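You operate a simulated robot arm through the tools that you are given. There is no shell and no other tool.

Carry out the task below with a simulated two-armed robot. There is one attempt and no reset: what you move stays moved.

Task
Shut the door frame and shim it till the gap gauge shows EVEN.
Fine: free the blue-knobbed lever, push one shim home, lock the lever again; pinch no finger.

The check looks at the end state, three seconds after you hand in, the way a careful person would. Anything else that was tipped, shoved, dropped, spilled or broken makes it a failure.

Robot
Two 7-joint arms with three-finger grippers on one trunk that stands fixed in place. Base frame: the origin is at the foot of the trunk, x ahead of it, y to its left, z up. Units: m, rad, N and s.
The left shoulder is at [0.03, 0.124, 1.133], the right one opposite. With the tool pointing down near the work surface each hand reaches from about 0.1 to 0.76 m from the base axis, measured 20 degrees to its own side. Payload 2.2 kg a hand.
The TCP of each hand is the grasp point between the finger pads, 0.028 m short of the fingertips. In the tool frame z runs along the fingers and y along their closing line. The gripper opens to 0.102 m; its body begins 0.071 m behind the TCP.
Orientation is that of the tool frame in the base frame, as a unit quaternion [w, x, y, z]. With the fingers straight down and closing along the base's y, the tool's x points along the base's -x, its y along +y and its z along -z.

Tools
- The arms move only by the tool play_rows. It takes "left_steps", "right_steps" or both (then of equal length, played together; a hand with none holds still); each is a list of rows, each a list of 6 numbers: the shift along the base's x, y, z in units of 50 mm (1.0 is 50 mm), then the turn, a rotation vector about the base's x, y, z in units of 5 degrees (1.0 is 5 degrees). In form: [[dx, dy, dz, rx, ry, rz], ...]. A call has 1 to 20 rows; each row shifts and turns the commanded pose from where the row before left it. "left_jaw" and "right_jaw" are, for a hand that has rows, the finger opening in m, from 0 to 0.102, set as the call begins (left out, the last holds). A call with a number of a shift or a turn outside -1 to 1 is refused whole. Each row takes 0.2 s and may step no farther than 0.05 m and 0.15 rad from the row before; otherwise, or with a gripper value out of range, the whole call is refused. Where a pose cannot be reached the arm comes as near as it can. A force on the tool above 50 N (or 10 N above the force at the start of the call, whichever is more), or a blocked arm, ends the call early, and 0.2 s more pass. Each finger travels about 0.1436 m/s and halts on what it meets, pressing with about 22 N; the grip force reading is that of the motor and also rises with nothing between the fingers. The clock runs only during rows and for 0.2 s after the last one: add rows that do not move to give the fingers time. It gives the time, the measured TCP pose, the force on the tool (base axes), the opening and the grip force at its end, in the units of the frame above (readings bear some noise), with the torque about the TCP (base axes, N m) and any sound that the robot's microphone picked up, and new pictures: "show" is both (left out), scene, wrist or none (wrist: the cameras of the hands that moved).
- Cameras (640 x 400 px; columns grow to the right, rows downward): "scene" is now at [0.0214, -0.0436, 1.8363]; the picture's right is [-0.62, -0.78, 0.00], its down [-0.67, 0.54, -0.52] and it looks along [0.40, -0.32, -0.86] (base axes); focal length 367 px, centre (320, 200). "left" rides on the left gripper at [0.072, 0.038, -0.086] in its tool frame; the picture's right is [-0.47, 0.89, 0.00], its down [-0.60, -0.32, -0.73] and it looks along [-0.65, -0.34, 0.68] (tool axes); focal length 256 px, centre (320, 200). "right" rides on the right gripper at [0.069, 0.044, -0.086] in its tool frame; the picture's right is [-0.53, 0.85, 0.00], its down [-0.58, -0.36, -0.73] and it looks along [-0.62, -0.39, 0.68] (tool axes); focal length 256 px, centre (320, 200). There is no depth. A picture from a camera that has moved, and an enlarged one, comes with that camera's place and axes in the base frame and with its lens.
- move_column(by): moves the trunk up (or, below 0, down) by that many m; the arms and the scene camera ride with it, the base frame stays. It gives what a move gives, with no picture.
- aim_head(pan, tilt): turns the head with the scene camera to pan (to the left, within 2.496 rad either way) and tilt (down, from -0.506 to 1.204), counted from straight ahead of the robot. It gives what a move gives, and a new picture of the scene camera.
- enlarge(camera, box): a new picture of the part [left, top, right, bottom] of that camera's present view, enlarged. No time passes.
- close_job(): hands the job in; it is judged then, once.

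Nothing tells you positions but the pictures and the camera data. Unless the task says otherwise, let go and move clear before handing in.

The tools are called as name(argument=value, ...) on one line, values as JSON. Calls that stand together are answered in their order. play_rows: Moves the arms, as the interface text tells. Its arguments: {"type":"object","properties":{"left_steps":{"type":"array","items":{"type":"array","items":{"type":"number"}}},"left_jaw":{"type":"number"},"right_steps":{"type":"array","items":{"type":"array","items":{"type":"number"}}},"right_jaw":{"type":"number"},"show":{"type":"string","enum":["both","scene","wrist","none"]}},"required":[]} The other tools are called the same way: move_column (by) moves the trunk up or down; aim_head (pan, tilt) turns the head that bears the scene camera; enlarge (camera, box) takes an enlarged picture of a part of a camera's view; close_job () hands the job in.

At the start:

```text
clock: 0.0
left_tcp_pos: [0.5651, -0.0745, 1.355]
left_ee_rot: [0.0, 0.0, 1.0, 0.0]
left_contact_force: [-0.8, -0.2, -0.4]
left_ft_torque: [0.0, 0.02, 0.02]
left_finger_gap: 0.1021
left_grip_force: 0.0
right_tcp_pos: [0.3303, -0.4518, 1.3449]
right_ee_rot: [0.0, 0.0, 1.0, 0.001]
right_contact_force: [0.2, -0.7, -1.2]
right_ft_torque: [0.0, 0.02, 0.0]
right_finger_gap: 0.1021
right_grip_force: 0.0
trunk travel left (down, up): [-0.375, 0.165]
head pan, tilt (commanded): [-0.675, 1.028]
```

scene: 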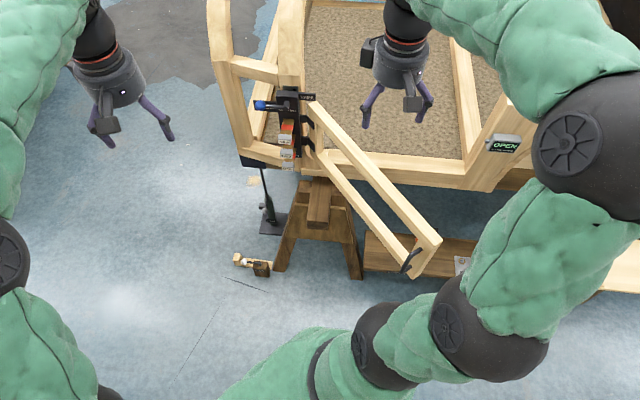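
right: 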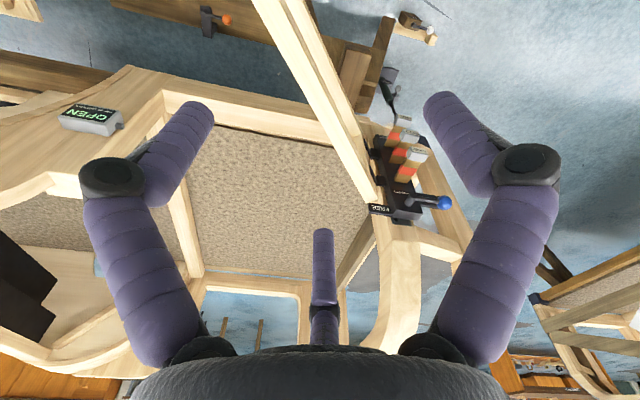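
left: 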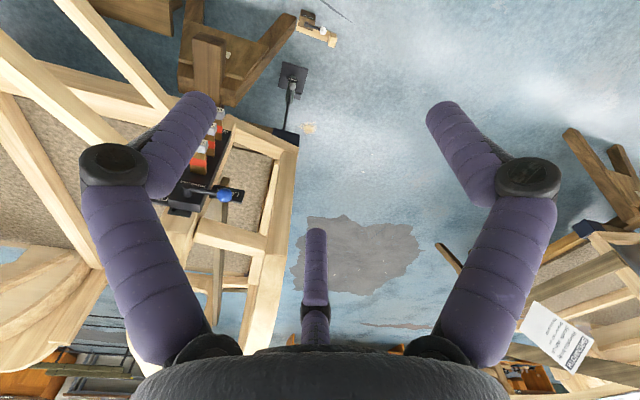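

I see a timber frame with an open hinged door frame, a blue-knobbed lever next to some orange/white shims at the hinge post, and a gauge that reads OPEN on the far side. I'll look closer before moving anything.

enlarge(camera="scene", box=[220, 70, 360, 190])

enlarge(camera="scene", box=[300, 100, 540, 290])

enlarge(camera="right", box=[340, 80, 480, 240])

enlarge(camera="left", box=[140, 90, 300, 230])

```text
3.33 times, centred on (290, 130) of scene
camera zoom: at [0.0214, -0.0436, 1.8363], right [-0.62, -0.78, 0.0], down [-0.67, 0.54, -0.52], along [0.4, -0.32, -0.86], focal length 1223 px, centre (420, 433)
```

zoom: 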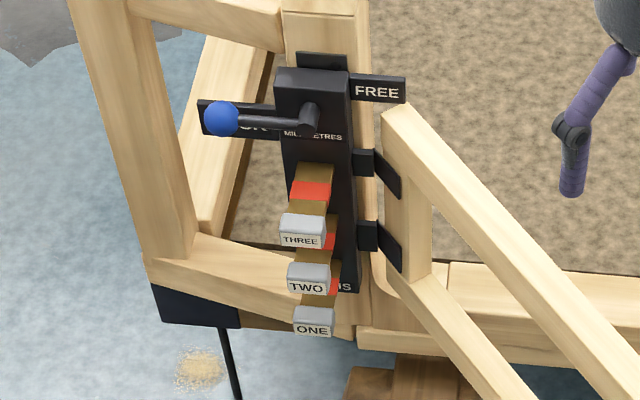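

```text
2.11 times, centred on (420, 195) of scene
camera zoom: at [0.0214, -0.0436, 1.8363], right [-0.62, -0.78, 0.0], down [-0.67, 0.54, -0.52], along [0.4, -0.32, -0.86], focal length 773 px, centre (110, 210)
```

zoom: 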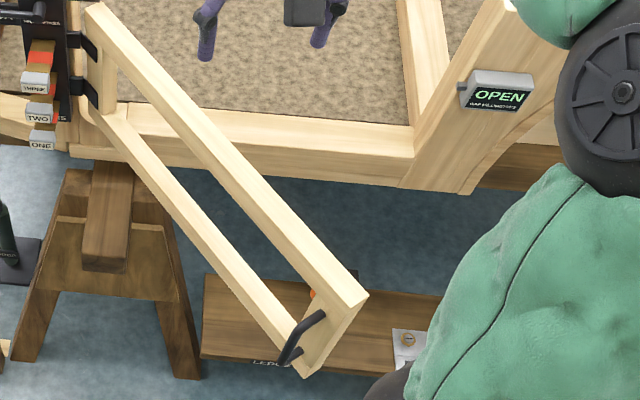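

```text
2.50 times, centred on (410, 160) of right
camera zoom: at [0.2603, -0.4071, 1.4313], right [0.53, 0.85, 0.0], down [0.58, -0.36, 0.73], along [0.62, -0.39, -0.68], focal length 640 px, centre (95, 300)
```

zoom: 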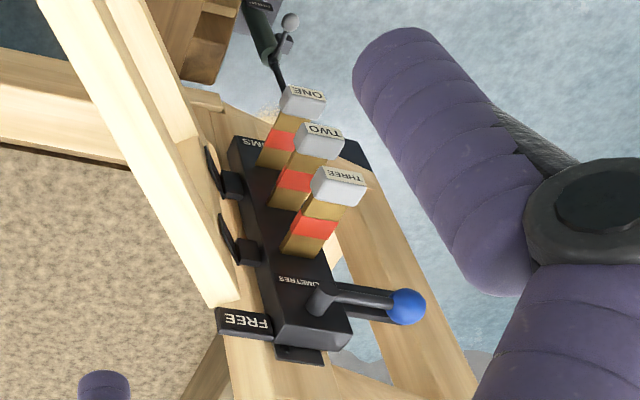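

```text
2.86 times, centred on (220, 160) of left
camera zoom: at [0.4932, -0.0373, 1.4424], right [0.47, 0.89, 0.0], down [0.6, -0.32, 0.73], along [0.65, -0.34, -0.68], focal length 731 px, centre (606, 314)
```

zoom: 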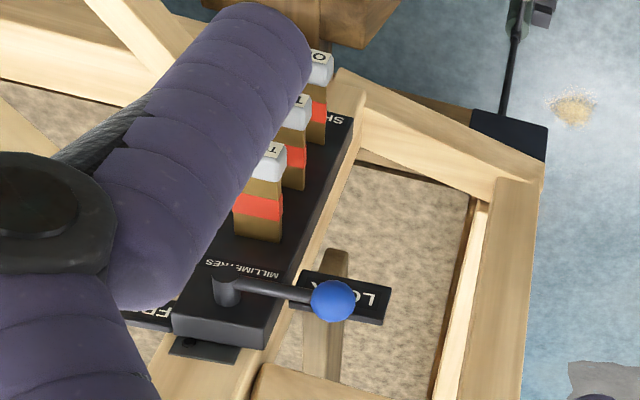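

The frame stands upright, turned about 45° to the robot. The block with the lever and shims ONE to THREE is on the hinge post near [0.70, -0.46], and the door is hinged beside it and swung open towards me. I'll turn the head to get a clearer view of the door, handle and gauge.

aim_head(pan=-1.1, tilt=0.85)

```text
clock: 0.9
left_tcp_pos: [0.5654, -0.0746, 1.3549]
left_ee_rot: [-0.001, 0.001, 1.0, -0.001]
left_contact_force: [-0.2, -0.6, -0.8]
left_ft_torque: [0.01, -0.01, 0.01]
left_finger_gap: 0.102
left_grip_force: 0.0
right_tcp_pos: [0.3294, -0.4515, 1.3459]
right_ee_rot: [0.0, 0.0, 1.0, 0.0]
right_contact_force: [0.1, 0.3, -0.6]
right_ft_torque: [-0.03, 0.02, -0.01]
right_finger_gap: 0.1022
right_grip_force: 0.0
trunk travel left (down, up): [-0.375, 0.165]
head pan, tilt (commanded): [-1.1, 0.85]
camera scene: at [0.004, -0.0708, 1.8493], right [-0.89, -0.45, 0.0], down [-0.34, 0.67, -0.66], along [0.3, -0.59, -0.75], focal length 367 px, centre (320, 200)
```

scene: 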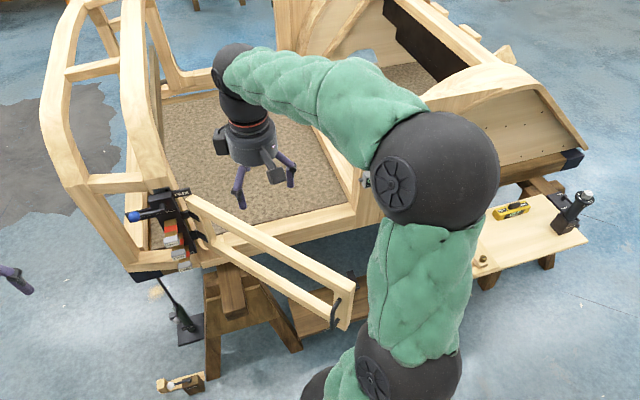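

It is a small car body frame on sawhorses. The door swings towards me, and its free end with the black handle is near [0.14, -0.52]. I'll bring the right hand back to my side of the door at a safe height, then use its camera to locate the door.

play_rows(right_steps=[[-0.5, 0.6, 0, 0, 0, 0], [-0.5, 0.6, 0, 0, 0, 0], [-0.5, 0.6, 0, 0, 0, 0]], right_jaw=0.0, show="both")

```text
clock: 1.7
left_tcp_pos: [0.5636, -0.0749, 1.3558]
left_ee_rot: [0.001, 0.0, 1.0, 0.0]
left_contact_force: [-0.4, 0.4, 0.5]
left_ft_torque: [-0.04, -0.01, 0.02]
left_finger_gap: 0.1017
left_grip_force: 0.1
right_tcp_pos: [0.2541, -0.3614, 1.3452]
right_ee_rot: [0.001, 0.0, 1.0, 0.0]
right_contact_force: [0.3, 0.9, -0.1]
right_ft_torque: [-0.02, 0.02, 0.0]
right_finger_gap: 0.0022
right_grip_force: 22.3
trunk travel left (down, up): [-0.375, 0.165]
head pan, tilt (commanded): [-1.1, 0.85]
camera scene: at [0.0019, -0.0699, 1.8494], right [-0.89, -0.45, 0.0], down [-0.34, 0.67, -0.66], along [0.3, -0.59, -0.75], focal length 367 px, centre (320, 200)
camera right: at [0.1848, -0.3171, 1.4302], right [0.53, 0.85, 0.0], down [0.58, -0.36, 0.73], along [0.62, -0.39, -0.68], focal length 256 px, centre (320, 200)
```

scene: 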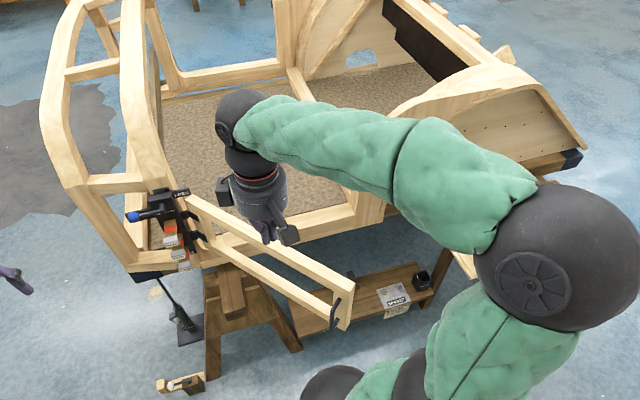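
right: 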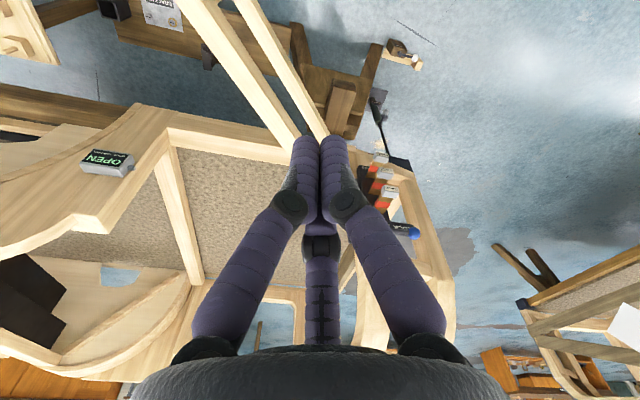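

The right hand is clear with its fingers closed, but the door's free end is out of its view. I'll yaw the right hand in place so its camera looks down at the handle end.

play_rows(right_steps=[[0, 0, 0, 0, 0, -1], [0, 0, 0, 0, 0, -1], [0, 0, 0, 0, 0, -1], [0, 0, 0, 0, 0, -1], [0, 0, 0, 0, 0, -1], [0, 0, 0, 0, 0, -1], [0, 0, 0, 0, 0, -1], [0, 0, 0, 0, 0, -1], [0, 0, 0, 0, 0, -1], [0, 0, 0, 0, 0, -1], [0, 0, 0, 0, 0, -1], [0, 0, 0, 0, 0, -1]], show="both")

```text
clock: 4.3
left_tcp_pos: [0.5651, -0.0743, 1.3555]
left_ee_rot: [0.0, 0.0, 1.0, 0.0]
left_contact_force: [0.6, 0.2, -1.0]
left_ft_torque: [-0.02, -0.02, 0.0]
left_finger_gap: 0.102
left_grip_force: 0.0
right_tcp_pos: [0.2548, -0.3617, 1.3458]
right_ee_rot: [0.0, 0.501, 0.866, 0.0]
right_contact_force: [0.0, 0.2, -0.3]
right_ft_torque: [0.0, 0.02, 0.01]
right_finger_gap: 0.0023
right_grip_force: 22.5
trunk travel left (down, up): [-0.375, 0.165]
head pan, tilt (commanded): [-1.1, 0.85]
camera scene: at [0.0039, -0.0708, 1.8494], right [-0.89, -0.45, 0.0], down [-0.34, 0.67, -0.66], along [0.3, -0.59, -0.75], focal length 367 px, centre (320, 200)
camera right: at [0.258, -0.2793, 1.4311], right [1.0, -0.04, 0.0], down [-0.03, -0.68, 0.73], along [-0.03, -0.73, -0.68], focal length 256 px, centre (320, 200)
```

scene: 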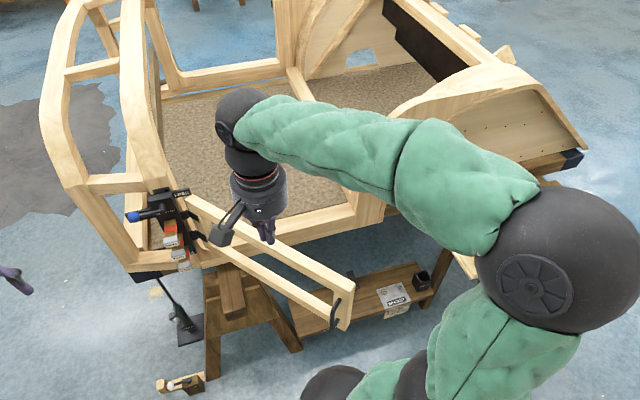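
right: 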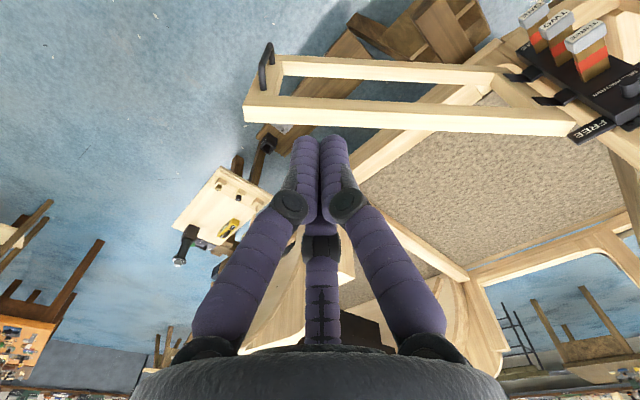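

The whole door is now in the right camera's view. I'll enlarge both views to match corners and triangulate the door.

enlarge(camera="right", box=[230, 30, 390, 130])

enlarge(camera="right", box=[480, 0, 640, 150])

enlarge(camera="scene", box=[260, 230, 420, 350])

enlarge(camera="scene", box=[110, 170, 250, 290])

```text
4.00 times, centred on (310, 80) of right
camera zoom: at [0.258, -0.2793, 1.4311], right [1.0, -0.04, 0.0], down [-0.03, -0.68, 0.73], along [-0.03, -0.73, -0.68], focal length 1024 px, centre (360, 680)
```

zoom: 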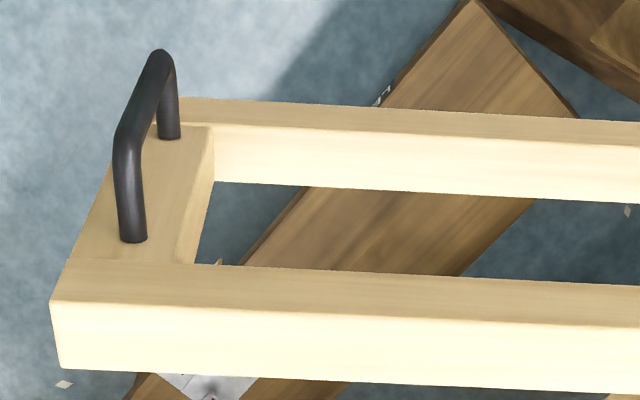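

```text
2.67 times, centred on (560, 75) of right
camera zoom: at [0.258, -0.2793, 1.4311], right [1.0, -0.04, 0.0], down [-0.03, -0.68, 0.73], along [-0.03, -0.73, -0.68], focal length 683 px, centre (-320, 533)
```

zoom: 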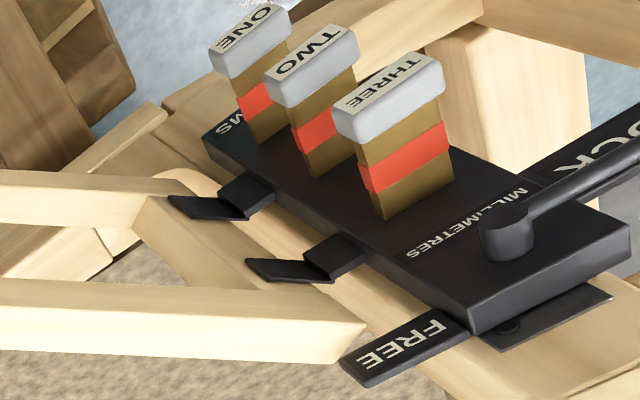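

```text
3.33 times, centred on (340, 290) of scene
camera zoom: at [0.0039, -0.0708, 1.8494], right [-0.89, -0.45, 0.0], down [-0.34, 0.67, -0.66], along [0.3, -0.59, -0.75], focal length 1223 px, centre (253, -100)
```

zoom: 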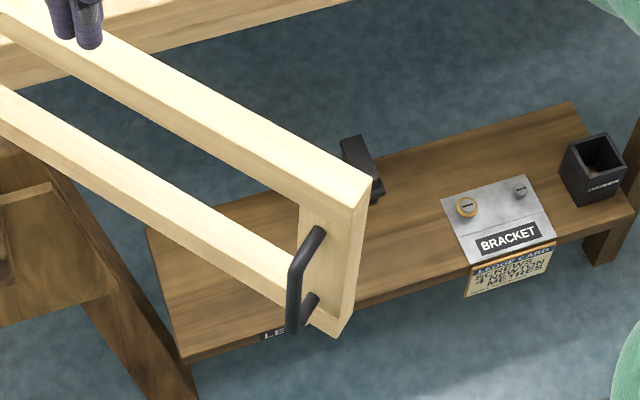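

```text
3.33 times, centred on (180, 230) of scene
camera zoom: at [0.0039, -0.0708, 1.8494], right [-0.89, -0.45, 0.0], down [-0.34, 0.67, -0.66], along [0.3, -0.59, -0.75], focal length 1223 px, centre (787, 100)
```

zoom: 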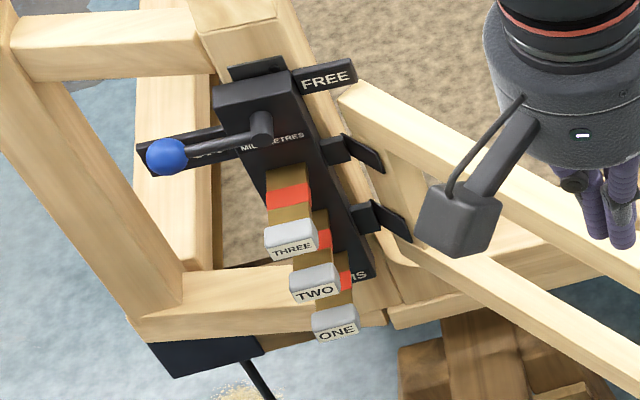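

Triangulation gives:
- The door's outer top edge runs from about [0.678, -0.525] at the hinge to [0.127, -0.472] at the free end.
- Its top is at z ≈ 1.045 and its bottom at z ≈ 0.815.
- It is open about 50°.

I'll lower the right hand on my side of the door, tilting the closed fingers outward so they can push the top rail from the outside.

play_rows(right_steps=[[0.17, 0.05, -0.33, -0.995, -0.1, 0], [0.17, 0.05, -0.33, -0.995, -0.1, 0], [0.17, 0.05, -0.33, -0.995, -0.1, 0], [0.17, 0.05, -0.33, -0.995, -0.1, 0], [0.17, 0.05, -0.33, -0.995, -0.1, 0], [0.17, 0.05, -0.33, -0.995, -0.1, 0], [0.17, 0.05, -0.33, -0.995, -0.1, 0], [0.17, 0.05, -0.33, -0.995, -0.1, 0]], show="both")

```text
clock: 6.1
left_tcp_pos: [0.566, -0.075, 1.355]
left_ee_rot: [0.0, 0.0, 1.0, -0.001]
left_contact_force: [0.8, -0.1, -0.5]
left_ft_torque: [-0.02, 0.01, 0.01]
left_finger_gap: 0.1021
left_grip_force: 0.0
right_tcp_pos: [0.3214, -0.3403, 1.2154]
right_ee_rot: [0.2, 0.47, 0.814, -0.277]
right_contact_force: [0.4, -0.6, 0.2]
right_ft_torque: [-0.03, 0.02, 0.0]
right_finger_gap: 0.0023
right_grip_force: 22.0
trunk travel left (down, up): [-0.375, 0.165]
head pan, tilt (commanded): [-1.1, 0.85]
camera scene: at [0.0052, -0.0705, 1.8494], right [-0.89, -0.45, 0.0], down [-0.34, 0.67, -0.66], along [0.3, -0.59, -0.75], focal length 367 px, centre (320, 200)
camera right: at [0.3218, -0.2214, 1.2286], right [1.0, -0.01, 0.09], down [-0.09, -0.06, 0.99], along [0.0, -1.0, -0.06], focal length 256 px, centre (320, 200)
```

scene: 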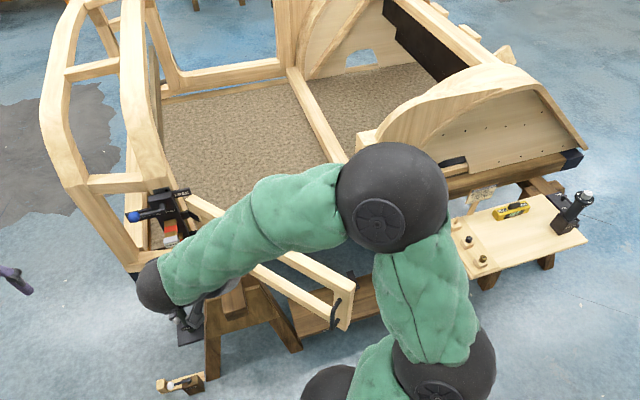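
right: 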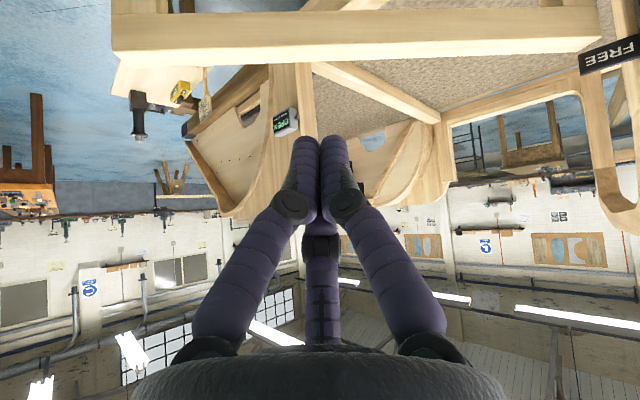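

The right arm is poised on my side of the door with its elbow well above everything. Next I lower the fingertips to rail height, just short of the door's outer face.

play_rows(right_steps=[[0.04, -0.24, -0.7, 0, 0, 0], [0.04, -0.24, -0.7, 0, 0, 0], [0.04, -0.24, -0.7, 0, 0, 0], [0.04, -0.24, -0.7, 0, 0, 0], [0.04, -0.24, -0.7, 0, 0, 0]], show="both")

```text
clock: 7.3
left_tcp_pos: [0.5659, -0.0757, 1.3551]
left_ee_rot: [-0.001, 0.0, 1.0, 0.0]
left_contact_force: [0.5, -0.2, 0.0]
left_ft_torque: [0.03, -0.01, -0.01]
left_finger_gap: 0.1022
left_grip_force: 0.0
right_tcp_pos: [0.3316, -0.4033, 1.0416]
right_ee_rot: [0.199, 0.47, 0.814, -0.277]
right_contact_force: [0.4, -0.4, -0.7]
right_ft_torque: [0.03, 0.01, -0.02]
right_finger_gap: 0.0024
right_grip_force: 22.1
trunk travel left (down, up): [-0.375, 0.165]
head pan, tilt (commanded): [-1.1, 0.85]
camera scene: at [0.0045, -0.0716, 1.8493], right [-0.89, -0.45, 0.0], down [-0.34, 0.67, -0.66], along [0.3, -0.59, -0.75], focal length 367 px, centre (320, 200)
camera right: at [0.3318, -0.2856, 1.0535], right [1.0, -0.01, 0.09], down [-0.09, -0.06, 0.99], along [0.0, -1.0, -0.06], focal length 256 px, centre (320, 200)
```

scene: 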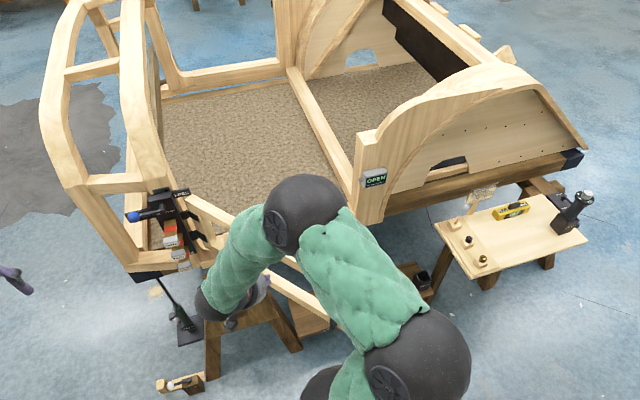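
right: 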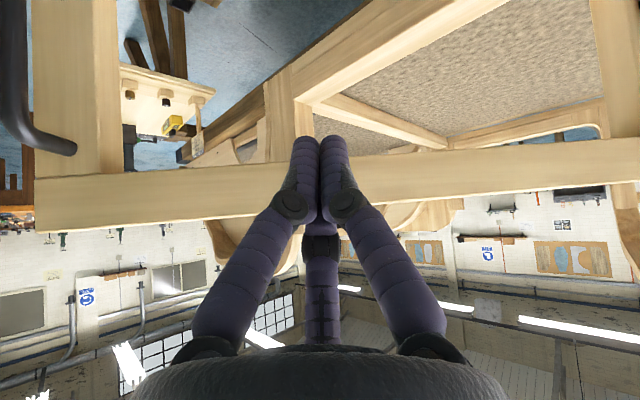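

The fingertips hang just in front of the top rail, which spans about z = 1.015 to 1.05. I'll raise slightly so they meet the middle of the rail, then ease the door along its arc.

play_rows(right_steps=[[0, -0.42, 0.1, 0, 0, 0], [0, -0.42, 0.1, 0, 0, 0], [0, -0.42, 0.1, 0, 0, 0], [-0.02, -0.32, 0, 0, 0, 0.4], [-0.02, -0.32, 0, 0, 0, 0.4], [-0.02, -0.32, 0, 0, 0, 0.4], [-0.02, -0.32, 0, 0, 0, 0.4]], show="both")

```text
clock: 8.9
left_tcp_pos: [0.5658, -0.0744, 1.3555]
left_ee_rot: [-0.001, 0.0, 1.0, 0.0]
left_contact_force: [0.2, 0.0, 0.4]
left_ft_torque: [0.03, 0.02, 0.01]
left_finger_gap: 0.102
left_grip_force: 0.1
right_tcp_pos: [0.3281, -0.5304, 1.0523]
right_ee_rot: [0.219, 0.412, 0.844, -0.263]
right_contact_force: [-0.6, -1.0, 0.2]
right_ft_torque: [0.0, -0.01, 0.0]
right_finger_gap: 0.0022
right_grip_force: 22.1
trunk travel left (down, up): [-0.375, 0.165]
head pan, tilt (commanded): [-1.1, 0.85]
camera scene: at [0.0037, -0.0712, 1.8494], right [-0.89, -0.45, 0.0], down [-0.34, 0.67, -0.66], along [0.3, -0.59, -0.75], focal length 367 px, centre (320, 200)
camera right: at [0.3105, -0.4125, 1.0658], right [0.99, 0.13, 0.09], down [-0.08, -0.07, 0.99], along [0.14, -0.99, -0.06], focal length 256 px, centre (320, 200)
```

scene: 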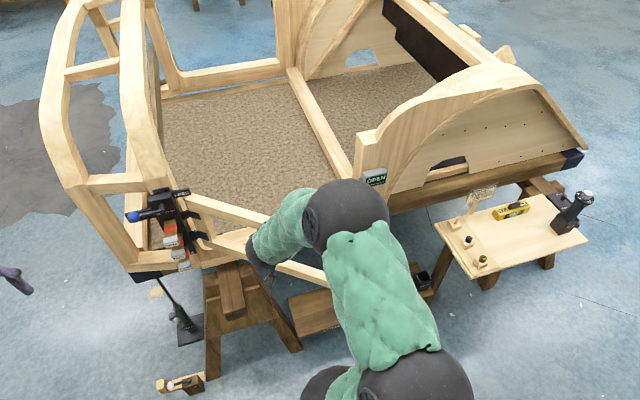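
right: 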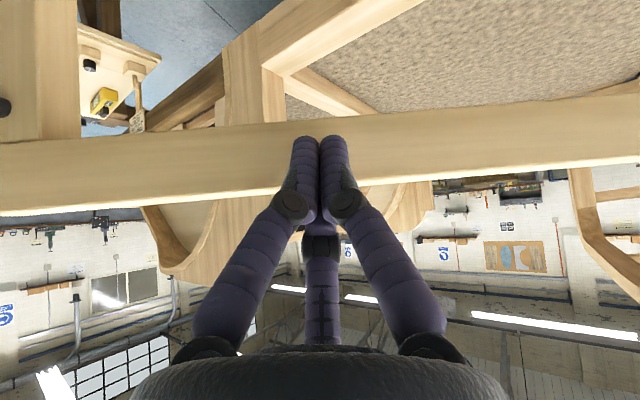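

The fingertips are against the rail with little force, so I'll keep following the arc and check that the door is moving with them.

play_rows(right_steps=[[0.035, -0.3, 0, 0, 0, 0.4], [0.035, -0.3, 0, 0, 0, 0.4], [0.035, -0.3, 0, 0, 0, 0.4], [0.035, -0.3, 0, 0, 0, 0.4]], show="both")

```text
clock: 9.9
left_tcp_pos: [0.5663, -0.0751, 1.356]
left_ee_rot: [0.0, 0.001, 1.0, 0.0]
left_contact_force: [-0.2, -0.9, 0.1]
left_ft_torque: [-0.01, 0.0, 0.01]
left_finger_gap: 0.102
left_grip_force: 0.1
right_tcp_pos: [0.3357, -0.5881, 1.054]
right_ee_rot: [0.236, 0.352, 0.871, -0.247]
right_contact_force: [0.3, 0.4, -0.4]
right_ft_torque: [0.01, -0.01, -0.02]
right_finger_gap: 0.002
right_grip_force: 21.7
trunk travel left (down, up): [-0.375, 0.165]
head pan, tilt (commanded): [-1.1, 0.85]
camera scene: at [0.0038, -0.0714, 1.8494], right [-0.89, -0.45, 0.0], down [-0.34, 0.67, -0.66], along [0.3, -0.59, -0.75], focal length 367 px, centre (320, 200)
camera right: at [0.3019, -0.4742, 1.0664], right [0.96, 0.27, 0.09], down [-0.07, -0.08, 0.99], along [0.27, -0.96, -0.06], focal length 256 px, centre (320, 200)
```

scene: 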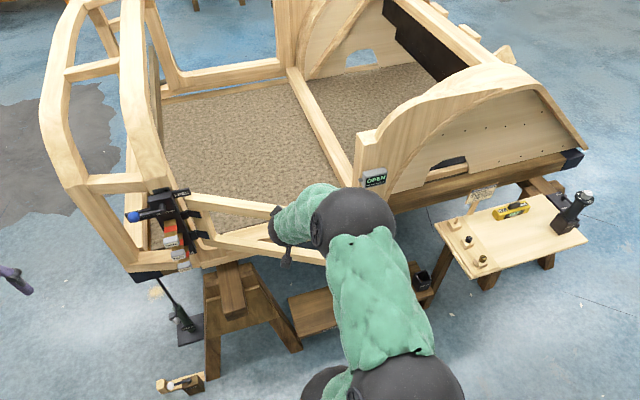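
right: 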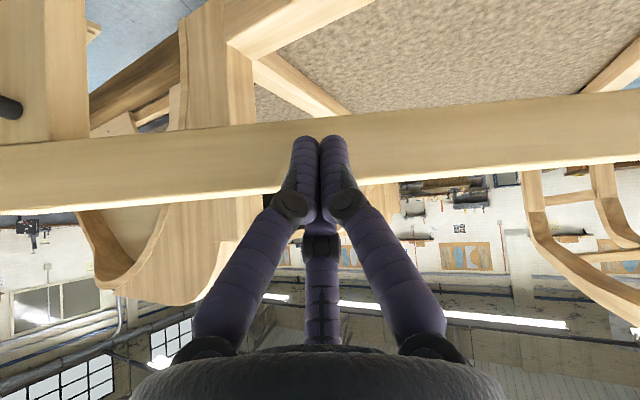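

The door is swinging with the hand, so I'll continue the arc.

play_rows(right_steps=[[0.08, -0.3, 0, 0, 0, 0.4], [0.08, -0.3, 0, 0, 0, 0.4], [0.08, -0.3, 0, 0, 0, 0.4], [0.09, -0.3, 0, 0, 0, 0.4], [0.12, -0.28, 0, 0, 0, 0.4], [0.12, -0.28, 0, 0, 0, 0.4]], show="both")

```text
clock: 11.3
left_tcp_pos: [0.5655, -0.0754, 1.3551]
left_ee_rot: [0.0, 0.0, 1.0, 0.0]
left_contact_force: [0.3, -0.3, -0.2]
left_ft_torque: [0.02, -0.01, -0.01]
left_finger_gap: 0.1021
left_grip_force: 0.0
right_tcp_pos: [0.3639, -0.678, 1.0544]
right_ee_rot: [0.26, 0.259, 0.904, -0.221]
right_contact_force: [-0.6, 0.6, 0.5]
right_ft_torque: [0.01, 0.01, 0.02]
right_finger_gap: 0.0021
right_grip_force: 22.5
trunk travel left (down, up): [-0.375, 0.165]
head pan, tilt (commanded): [-1.1, 0.85]
camera scene: at [0.0043, -0.0719, 1.8493], right [-0.89, -0.45, 0.0], down [-0.34, 0.67, -0.66], along [0.3, -0.59, -0.75], focal length 367 px, centre (320, 200)
camera right: at [0.308, -0.5728, 1.0675], right [0.88, 0.46, 0.09], down [-0.05, -0.09, 0.99], along [0.47, -0.88, -0.06], focal length 256 px, centre (320, 200)
```

scene: 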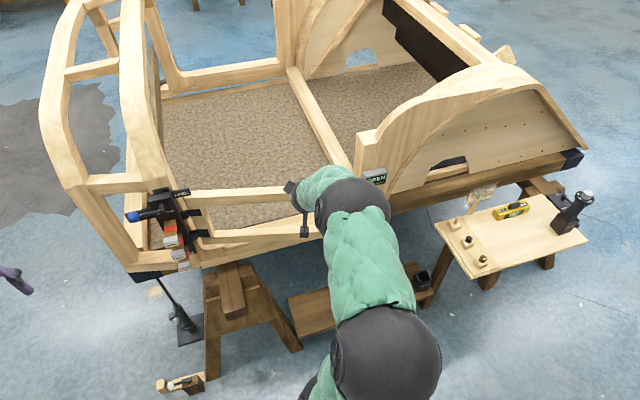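
right: 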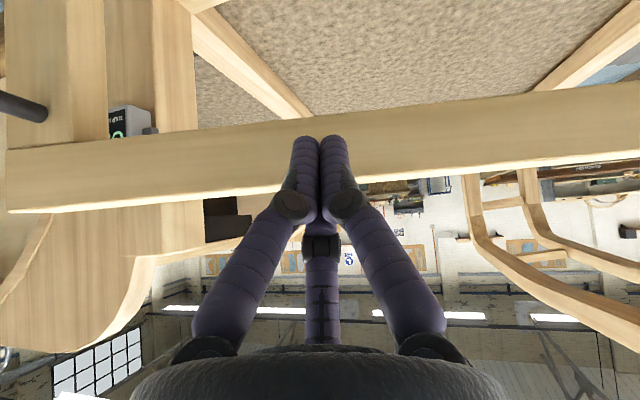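

The door is most of the way shut. I'll go on in smaller steps and watch the force and the gauge.

play_rows(right_steps=[[0.15, -0.25, 0, 0, 0, 0.4], [0.15, -0.25, 0, 0, 0, 0.4], [0.18, -0.22, 0, 0, 0, 0.4], [0.18, -0.22, 0, 0, 0, 0.4]], show="both")

```text
clock: 12.3
left_tcp_pos: [0.5661, -0.076, 1.3555]
left_ee_rot: [0.0, 0.0, 1.0, 0.0]
left_contact_force: [-0.4, -0.1, -1.4]
left_ft_torque: [0.03, 0.04, 0.01]
left_finger_gap: 0.102
left_grip_force: 0.0
right_tcp_pos: [0.3961, -0.7233, 1.0537]
right_ee_rot: [0.276, 0.196, 0.919, -0.202]
right_contact_force: [0.4, -0.4, -0.2]
right_ft_torque: [0.04, 0.0, 0.0]
right_finger_gap: 0.0021
right_grip_force: 22.1
trunk travel left (down, up): [-0.375, 0.165]
head pan, tilt (commanded): [-1.1, 0.85]
camera scene: at [0.0046, -0.0721, 1.8493], right [-0.89, -0.45, 0.0], down [-0.34, 0.67, -0.66], along [0.3, -0.59, -0.75], focal length 367 px, centre (320, 200)
camera right: at [0.3272, -0.6283, 1.0675], right [0.81, 0.58, 0.09], down [-0.04, -0.1, 0.99], along [0.59, -0.81, -0.06], focal length 256 px, centre (320, 200)
```

scene: 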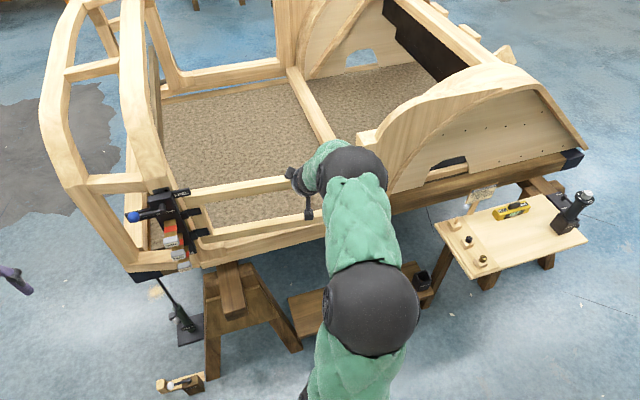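
right: 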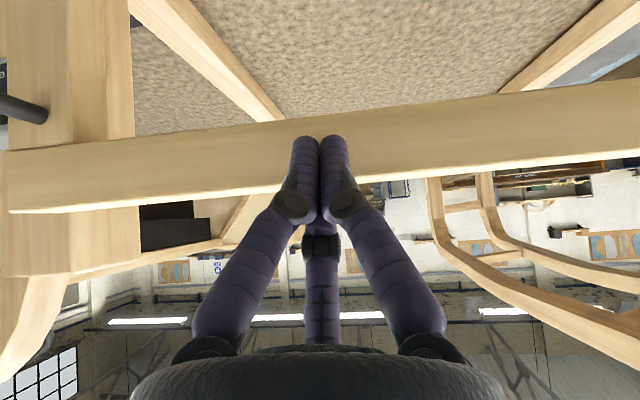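

The door is still moving freely and nearly meets the pillar, so I'll keep nudging gently.

play_rows(right_steps=[[0.16, -0.2, 0, 0, 0, 0.4], [0.16, -0.2, 0, 0, 0, 0.4]], show="both")

```text
clock: 12.9
left_tcp_pos: [0.5653, -0.0746, 1.3553]
left_ee_rot: [-0.001, 0.001, 1.0, 0.0]
left_contact_force: [0.1, -0.2, -1.0]
left_ft_torque: [0.0, -0.04, 0.01]
left_finger_gap: 0.102
left_grip_force: 0.1
right_tcp_pos: [0.4136, -0.7435, 1.0543]
right_ee_rot: [0.283, 0.164, 0.925, -0.193]
right_contact_force: [0.2, 0.1, -0.3]
right_ft_torque: [0.0, -0.03, 0.0]
right_finger_gap: 0.0021
right_grip_force: 21.6
trunk travel left (down, up): [-0.375, 0.165]
head pan, tilt (commanded): [-1.1, 0.85]
camera scene: at [0.0044, -0.0717, 1.8493], right [-0.89, -0.45, 0.0], down [-0.34, 0.67, -0.66], along [0.3, -0.59, -0.75], focal length 367 px, centre (320, 200)
camera right: at [0.337, -0.6529, 1.0673], right [0.77, 0.63, 0.09], down [-0.03, -0.1, 0.99], along [0.64, -0.77, -0.06], focal length 256 px, centre (320, 200)
```

scene: 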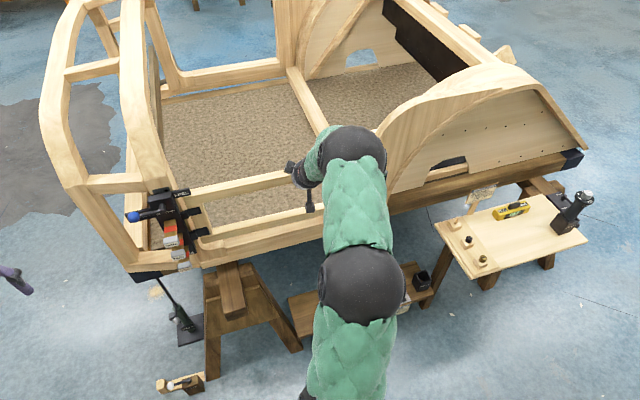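
right: 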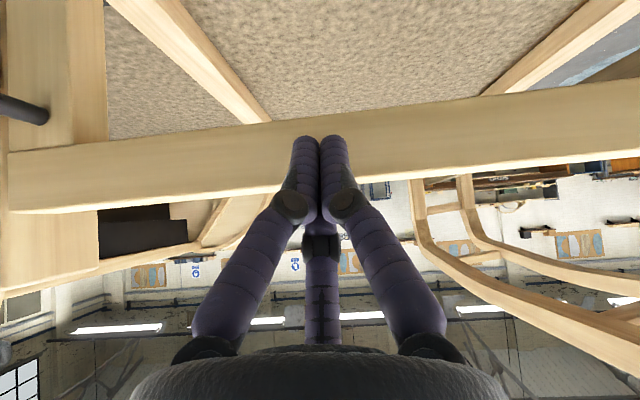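

enlarge(camera="right", box=[0, 60, 200, 300])

enlarge(camera="scene", box=[120, 160, 400, 300])

```text
1.67 times, centred on (100, 180) of right
camera zoom: at [0.337, -0.6529, 1.0673], right [0.77, 0.63, 0.09], down [-0.03, -0.1, 0.99], along [0.64, -0.77, -0.06], focal length 427 px, centre (687, 233)
```

zoom: 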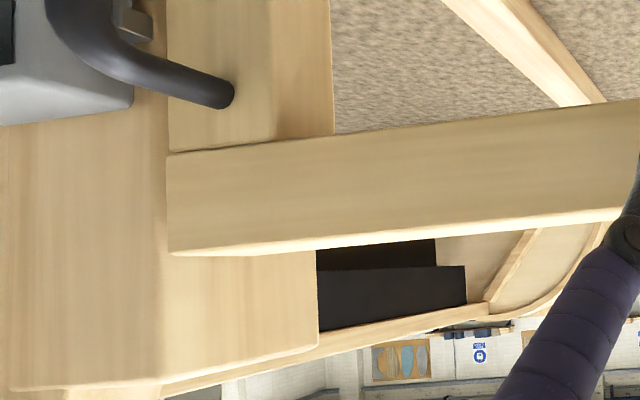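

```text
2.29 times, centred on (260, 230) of scene
camera zoom: at [0.0044, -0.0717, 1.8493], right [-0.89, -0.45, 0.0], down [-0.34, 0.67, -0.66], along [0.3, -0.59, -0.75], focal length 839 px, centre (457, 131)
```

zoom: 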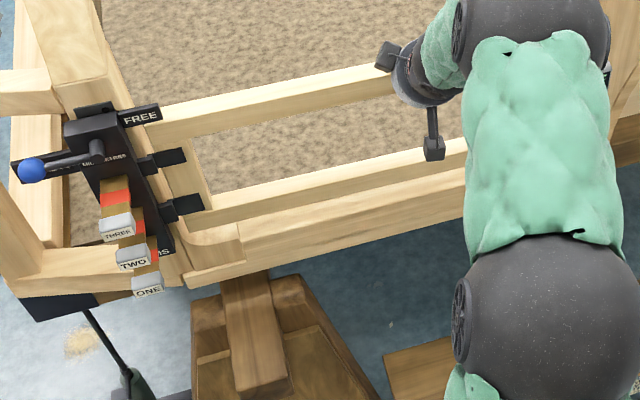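

The door's end is almost level with the pillar. I'll take a few more gentle nudges, stopping on contact.

play_rows(right_steps=[[0.13, -0.14, 0, 0, 0, 0.3], [0.13, -0.14, 0, 0, 0, 0.3]], show="wrist")

```text
clock: 13.6
left_tcp_pos: [0.5603, -0.0687, 1.3578]
left_ee_rot: [0.002, 0.0, 1.0, -0.002]
left_contact_force: [-0.2, 0.0, 0.1]
left_ft_torque: [0.0, 0.05, 0.0]
left_finger_gap: 0.102
left_grip_force: 0.1
right_tcp_pos: [0.4172, -0.7487, 1.0523]
right_ee_rot: [0.281, 0.141, 0.931, -0.183]
right_contact_force: [-32.8, 29.8, 20.2]
right_ft_torque: [-0.04, -0.09, -0.05]
right_finger_gap: 0.0018
right_grip_force: 22.1
trunk travel left (down, up): [-0.375, 0.165]
head pan, tilt (commanded): [-1.1, 0.85]
stopped in row 2 (right hand): the force on the tool passed its limit at 57 N (the readings are from after the stop); the commanded pose is now the measured one
camera right: at [0.3368, -0.6619, 1.0667], right [0.74, 0.67, 0.09], down [-0.02, -0.11, 0.99], along [0.68, -0.73, -0.07], focal length 256 px, centre (320, 200)
```

right: 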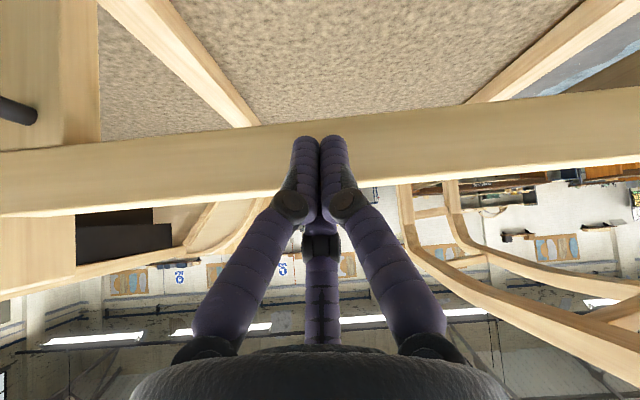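

The door has met its stop (force about 50 N). I'll back off slightly to relieve the force and see whether it stays shut and what the gauge reads.

play_rows(right_steps=[[-0.1, 0.1, 0, 0, 0, 0], [-0.2, 0.2, 0, 0, 0, 0], [-0.3, 0.3, 0.1, 0, 0, 0], [-0.3, 0.3, 0.1, 0, 0, 0]], show="both")

```text
clock: 14.6
left_tcp_pos: [0.566, -0.0748, 1.3558]
left_ee_rot: [0.0, -0.001, 1.0, 0.0]
left_contact_force: [0.3, 0.8, 0.3]
left_ft_torque: [0.01, 0.02, -0.04]
left_finger_gap: 0.102
left_grip_force: 0.2
right_tcp_pos: [0.3793, -0.709, 1.0589]
right_ee_rot: [0.283, 0.139, 0.932, -0.182]
right_contact_force: [-1.4, 0.5, -0.5]
right_ft_torque: [-0.01, -0.02, -0.02]
right_finger_gap: 0.0021
right_grip_force: 22.3
trunk travel left (down, up): [-0.375, 0.165]
head pan, tilt (commanded): [-1.1, 0.85]
camera scene: at [0.0045, -0.0709, 1.8493], right [-0.89, -0.45, 0.0], down [-0.34, 0.67, -0.66], along [0.3, -0.59, -0.75], focal length 367 px, centre (320, 200)
camera right: at [0.2986, -0.6222, 1.073], right [0.73, 0.67, 0.09], down [-0.02, -0.11, 0.99], along [0.68, -0.73, -0.07], focal length 256 px, centre (320, 200)
```

scene: 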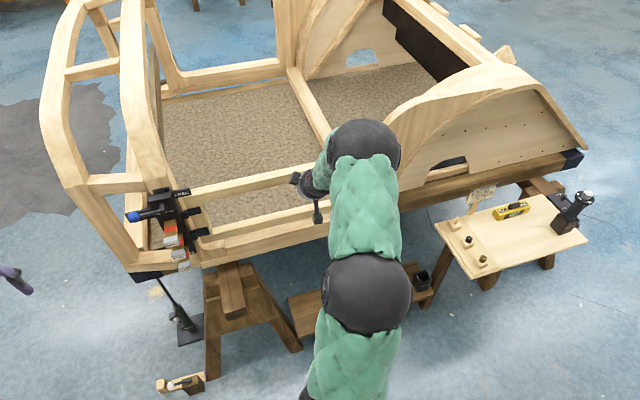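
right: 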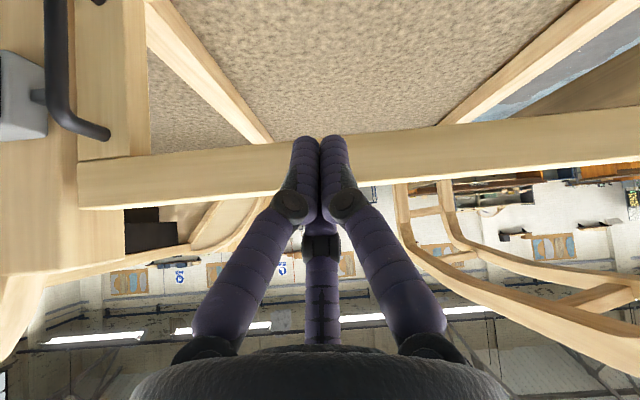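

The door appears to stay where it is. I'll retract the right arm up and back to clear the view of the gauge.

play_rows(right_steps=[[-0.5, 0.5, 0.2, 0, 0, 0], [-0.5, 0.5, 0.2, 0, 0, 0], [-0.5, 0.5, 0.3, 0, 0, 0], [-0.4, 0.5, 0.5, 0, 0, 0], [-0.2, 0.4, 0.8, 0, 0, 0], [0, 0.4, 0.8, 0, 0, 0], [0, 0.4, 0.8, 0, 0, 0]], show="both")

```text
clock: 16.2
left_tcp_pos: [0.5655, -0.0748, 1.3562]
left_ee_rot: [0.0, -0.001, 1.0, 0.001]
left_contact_force: [-0.9, 1.2, 1.1]
left_ft_torque: [0.01, -0.02, 0.01]
left_finger_gap: 0.1019
left_grip_force: 0.1
right_tcp_pos: [0.2735, -0.5514, 1.2319]
right_ee_rot: [0.283, 0.141, 0.932, -0.18]
right_contact_force: [-0.5, 0.6, -0.1]
right_ft_torque: [-0.06, -0.02, 0.03]
right_finger_gap: 0.0021
right_grip_force: 21.5
right hand out of reach, approached as far as the arm can: row 7
trunk travel left (down, up): [-0.375, 0.165]
head pan, tilt (commanded): [-1.1, 0.85]
camera scene: at [0.0035, -0.07, 1.8494], right [-0.89, -0.45, 0.0], down [-0.34, 0.67, -0.66], along [0.3, -0.59, -0.75], focal length 367 px, centre (320, 200)
camera right: at [0.1924, -0.4642, 1.2462], right [0.74, 0.67, 0.09], down [-0.02, -0.12, 0.99], along [0.68, -0.73, -0.07], focal length 256 px, centre (320, 200)
```

scene: 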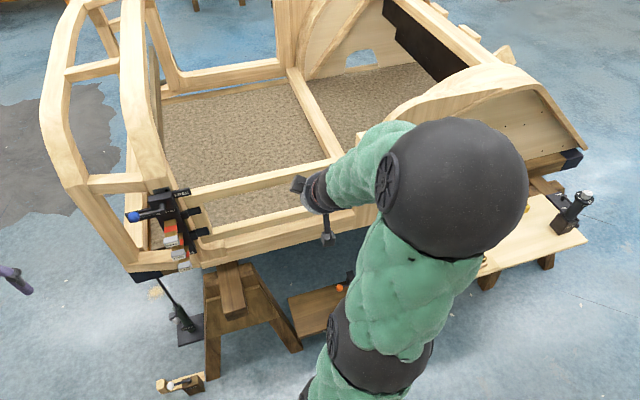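
right: 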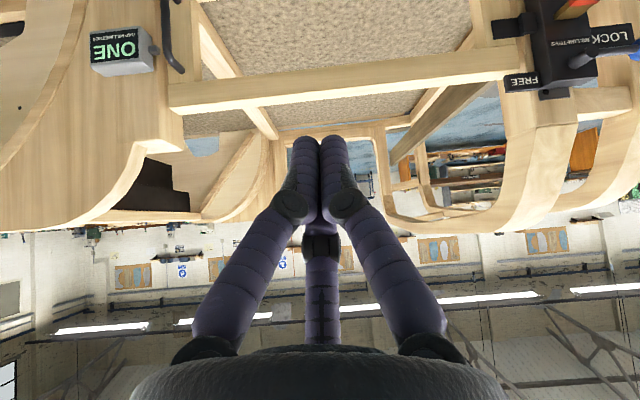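

enlarge(camera="right", box=[60, 0, 220, 120])

enlarge(camera="right", box=[480, 0, 640, 120])

enlarge(camera="scene", box=[110, 160, 270, 290])

```text
3.33 times, centred on (140, 60) of right
camera zoom: at [0.1924, -0.4642, 1.2462], right [0.74, 0.67, 0.09], down [-0.02, -0.12, 0.99], along [0.68, -0.73, -0.07], focal length 853 px, centre (920, 667)
```

zoom: 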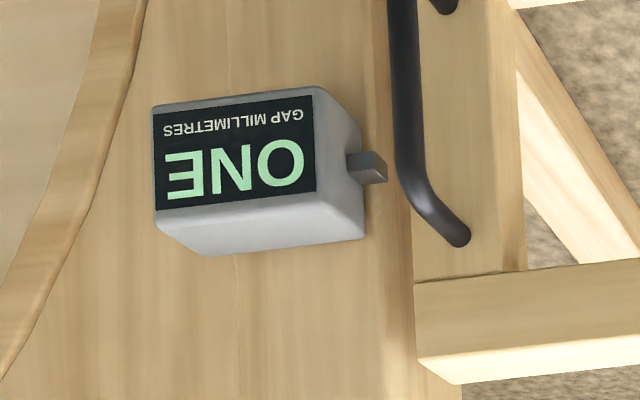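

```text
3.33 times, centred on (560, 60) of right
camera zoom: at [0.1924, -0.4642, 1.2462], right [0.74, 0.67, 0.09], down [-0.02, -0.12, 0.99], along [0.68, -0.73, -0.07], focal length 853 px, centre (-480, 667)
```

zoom: 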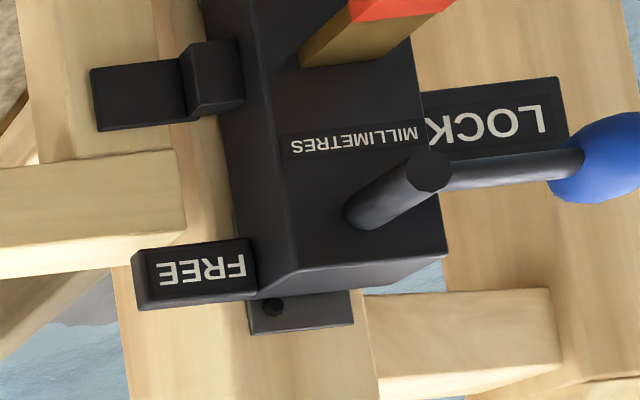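

```text
3.08 times, centred on (190, 225) of scene
camera zoom: at [0.0035, -0.07, 1.8494], right [-0.89, -0.45, 0.0], down [-0.34, 0.67, -0.66], along [0.3, -0.59, -0.75], focal length 1129 px, centre (720, 123)
```

zoom: 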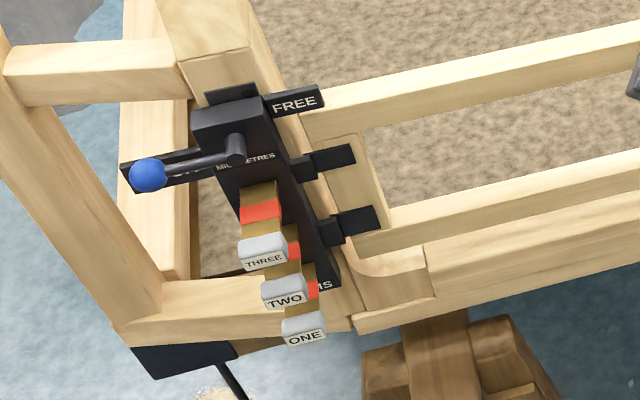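

The gauge now reads ONE (gap in millimetres) with the door shut, so shim ONE, the bottom one, should be the one needed. I'll use the left hand for the lever and shim, first turning it in free space to point its closed fingers at the frame with its camera on top.

play_rows(left_steps=[[-0.2, 0.1, 0, 0, 0, 1], [-0.2, 0.1, 0, 0, 0, 1], [-0.2, 0.1, 0, 0, 0, 1], [-0.2, 0.1, 0, 0, 0, 1], [-0.2, 0.1, 0, 0, 0, 1], [0, 0, 0, 0, 0, 1], [0, 0, 0, 0, 0, 1], [0, 0, 0, 0, 0, 1], [0, 0, 0, 0, 0, 1], [0, 0, 0, 0, 0, 1], [0, 0, 0, 0, 0, 1], [0, 0, 0, 0, 0, 1], [0, 0, 0, 0, 0, 1], [0, 0, 0, 0, 0, 1], [0, 0, 0, 0, 0, 1], [0, 0, 0, 0, 0, 1], [0, 0, 0, 0, 0, 1], [0, 0, 0, 0, 0, 1], [0, 0, 0, 0, 0, 1], [0, 0, 0, 0, 0, 1]], left_jaw=0.0, show="both")

```text
clock: 20.4
left_tcp_pos: [0.5149, -0.0482, 1.3556]
left_ee_rot: [0.0, 0.767, -0.642, 0.0]
left_contact_force: [-0.6, 0.5, -0.5]
left_ft_torque: [0.04, -0.03, 0.0]
left_finger_gap: 0.0021
left_grip_force: 22.1
right_tcp_pos: [0.2738, -0.553, 1.2325]
right_ee_rot: [0.283, 0.14, 0.932, -0.18]
right_contact_force: [-0.1, -0.1, -0.3]
right_ft_torque: [-0.01, 0.0, -0.01]
right_finger_gap: 0.0022
right_grip_force: 22.4
trunk travel left (down, up): [-0.375, 0.165]
head pan, tilt (commanded): [-1.1, 0.85]
camera scene: at [0.0039, -0.0708, 1.8494], right [-0.89, -0.45, 0.0], down [-0.34, 0.67, -0.66], along [0.3, -0.59, -0.75], focal length 367 px, centre (320, 200)
camera left: at [0.4909, -0.1281, 1.4427], right [-0.95, 0.3, 0.0], down [0.21, 0.65, 0.73], along [0.22, 0.7, -0.68], focal length 256 px, centre (320, 200)
```

scene: 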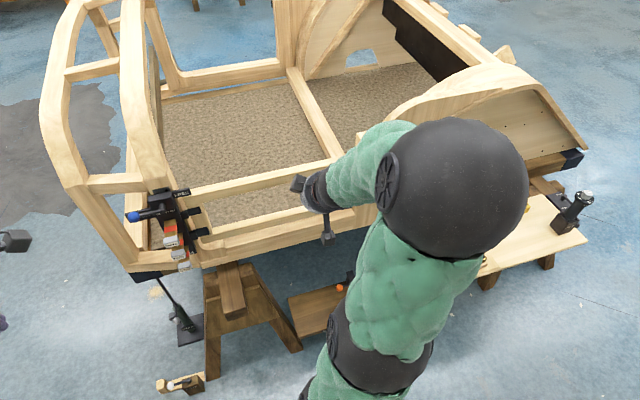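
left: 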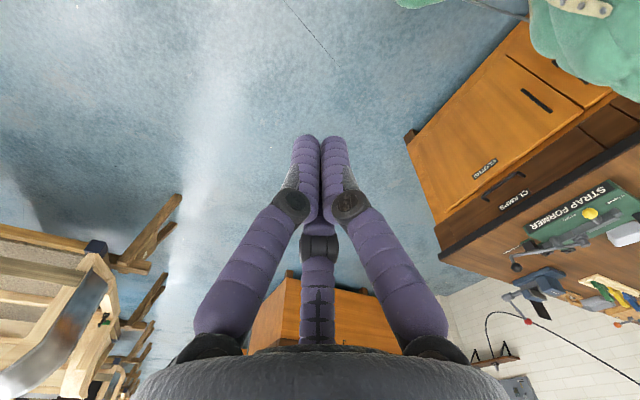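

The left hand turns freely. I'll finish the yaw and start pitching the tool up to horizontal while lowering it.

play_rows(left_steps=[[0, 0, 0, 0, 0, 1], [0, 0, 0, 0, 0, 1], [0, 0, 0, 0, 0, 1], [0, 0, 0, 0, 0, 1], [0, 0, 0, 0, 0, 1], [0, 0, 0, 0, 0, 1], [0, 0, 0, 0, 0, 1], [0, 0, -0.2, -0.707, -0.707, 0], [0, 0, -0.2, -0.707, -0.707, 0], [0, 0, -0.2, -0.707, -0.707, 0], [0, 0, -0.2, -0.707, -0.707, 0], [0, 0, -0.2, -0.707, -0.707, 0], [0, 0, -0.2, -0.707, -0.707, 0], [0, 0, -0.2, -0.707, -0.707, 0], [0, 0, -0.2, -0.707, -0.707, 0], [0, 0, -0.2, -0.707, -0.707, 0], [0, 0, -0.2, -0.707, -0.707, 0]], show="both")

```text
clock: 24.0
left_tcp_pos: [0.5166, -0.0486, 1.2556]
left_ee_rot: [0.161, 0.838, -0.346, 0.391]
left_contact_force: [-1.1, 0.5, 0.6]
left_ft_torque: [-0.05, -0.02, -0.02]
left_finger_gap: 0.0022
left_grip_force: 22.1
right_tcp_pos: [0.2728, -0.5519, 1.2336]
right_ee_rot: [0.283, 0.138, 0.932, -0.181]
right_contact_force: [-1.2, -0.1, 1.1]
right_ft_torque: [-0.01, -0.02, 0.01]
right_finger_gap: 0.0024
right_grip_force: 22.0
trunk travel left (down, up): [-0.375, 0.165]
head pan, tilt (commanded): [-1.1, 0.85]
camera scene: at [0.0025, -0.0701, 1.8494], right [-0.89, -0.45, 0.0], down [-0.34, 0.67, -0.66], along [0.3, -0.59, -0.75], focal length 367 px, centre (320, 200)
camera left: at [0.4753, -0.0621, 1.3677], right [-0.84, -0.42, -0.36], down [-0.45, 0.89, 0.01], along [0.32, 0.17, -0.93], focal length 256 px, centre (320, 200)
```

scene: 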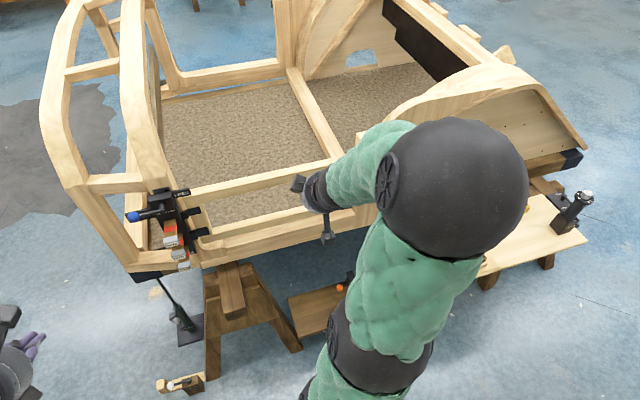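
left: 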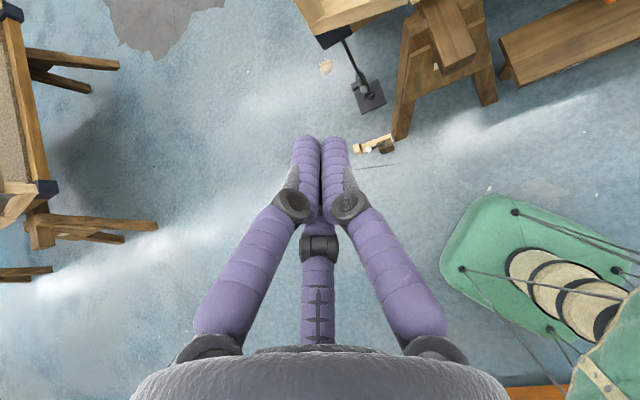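

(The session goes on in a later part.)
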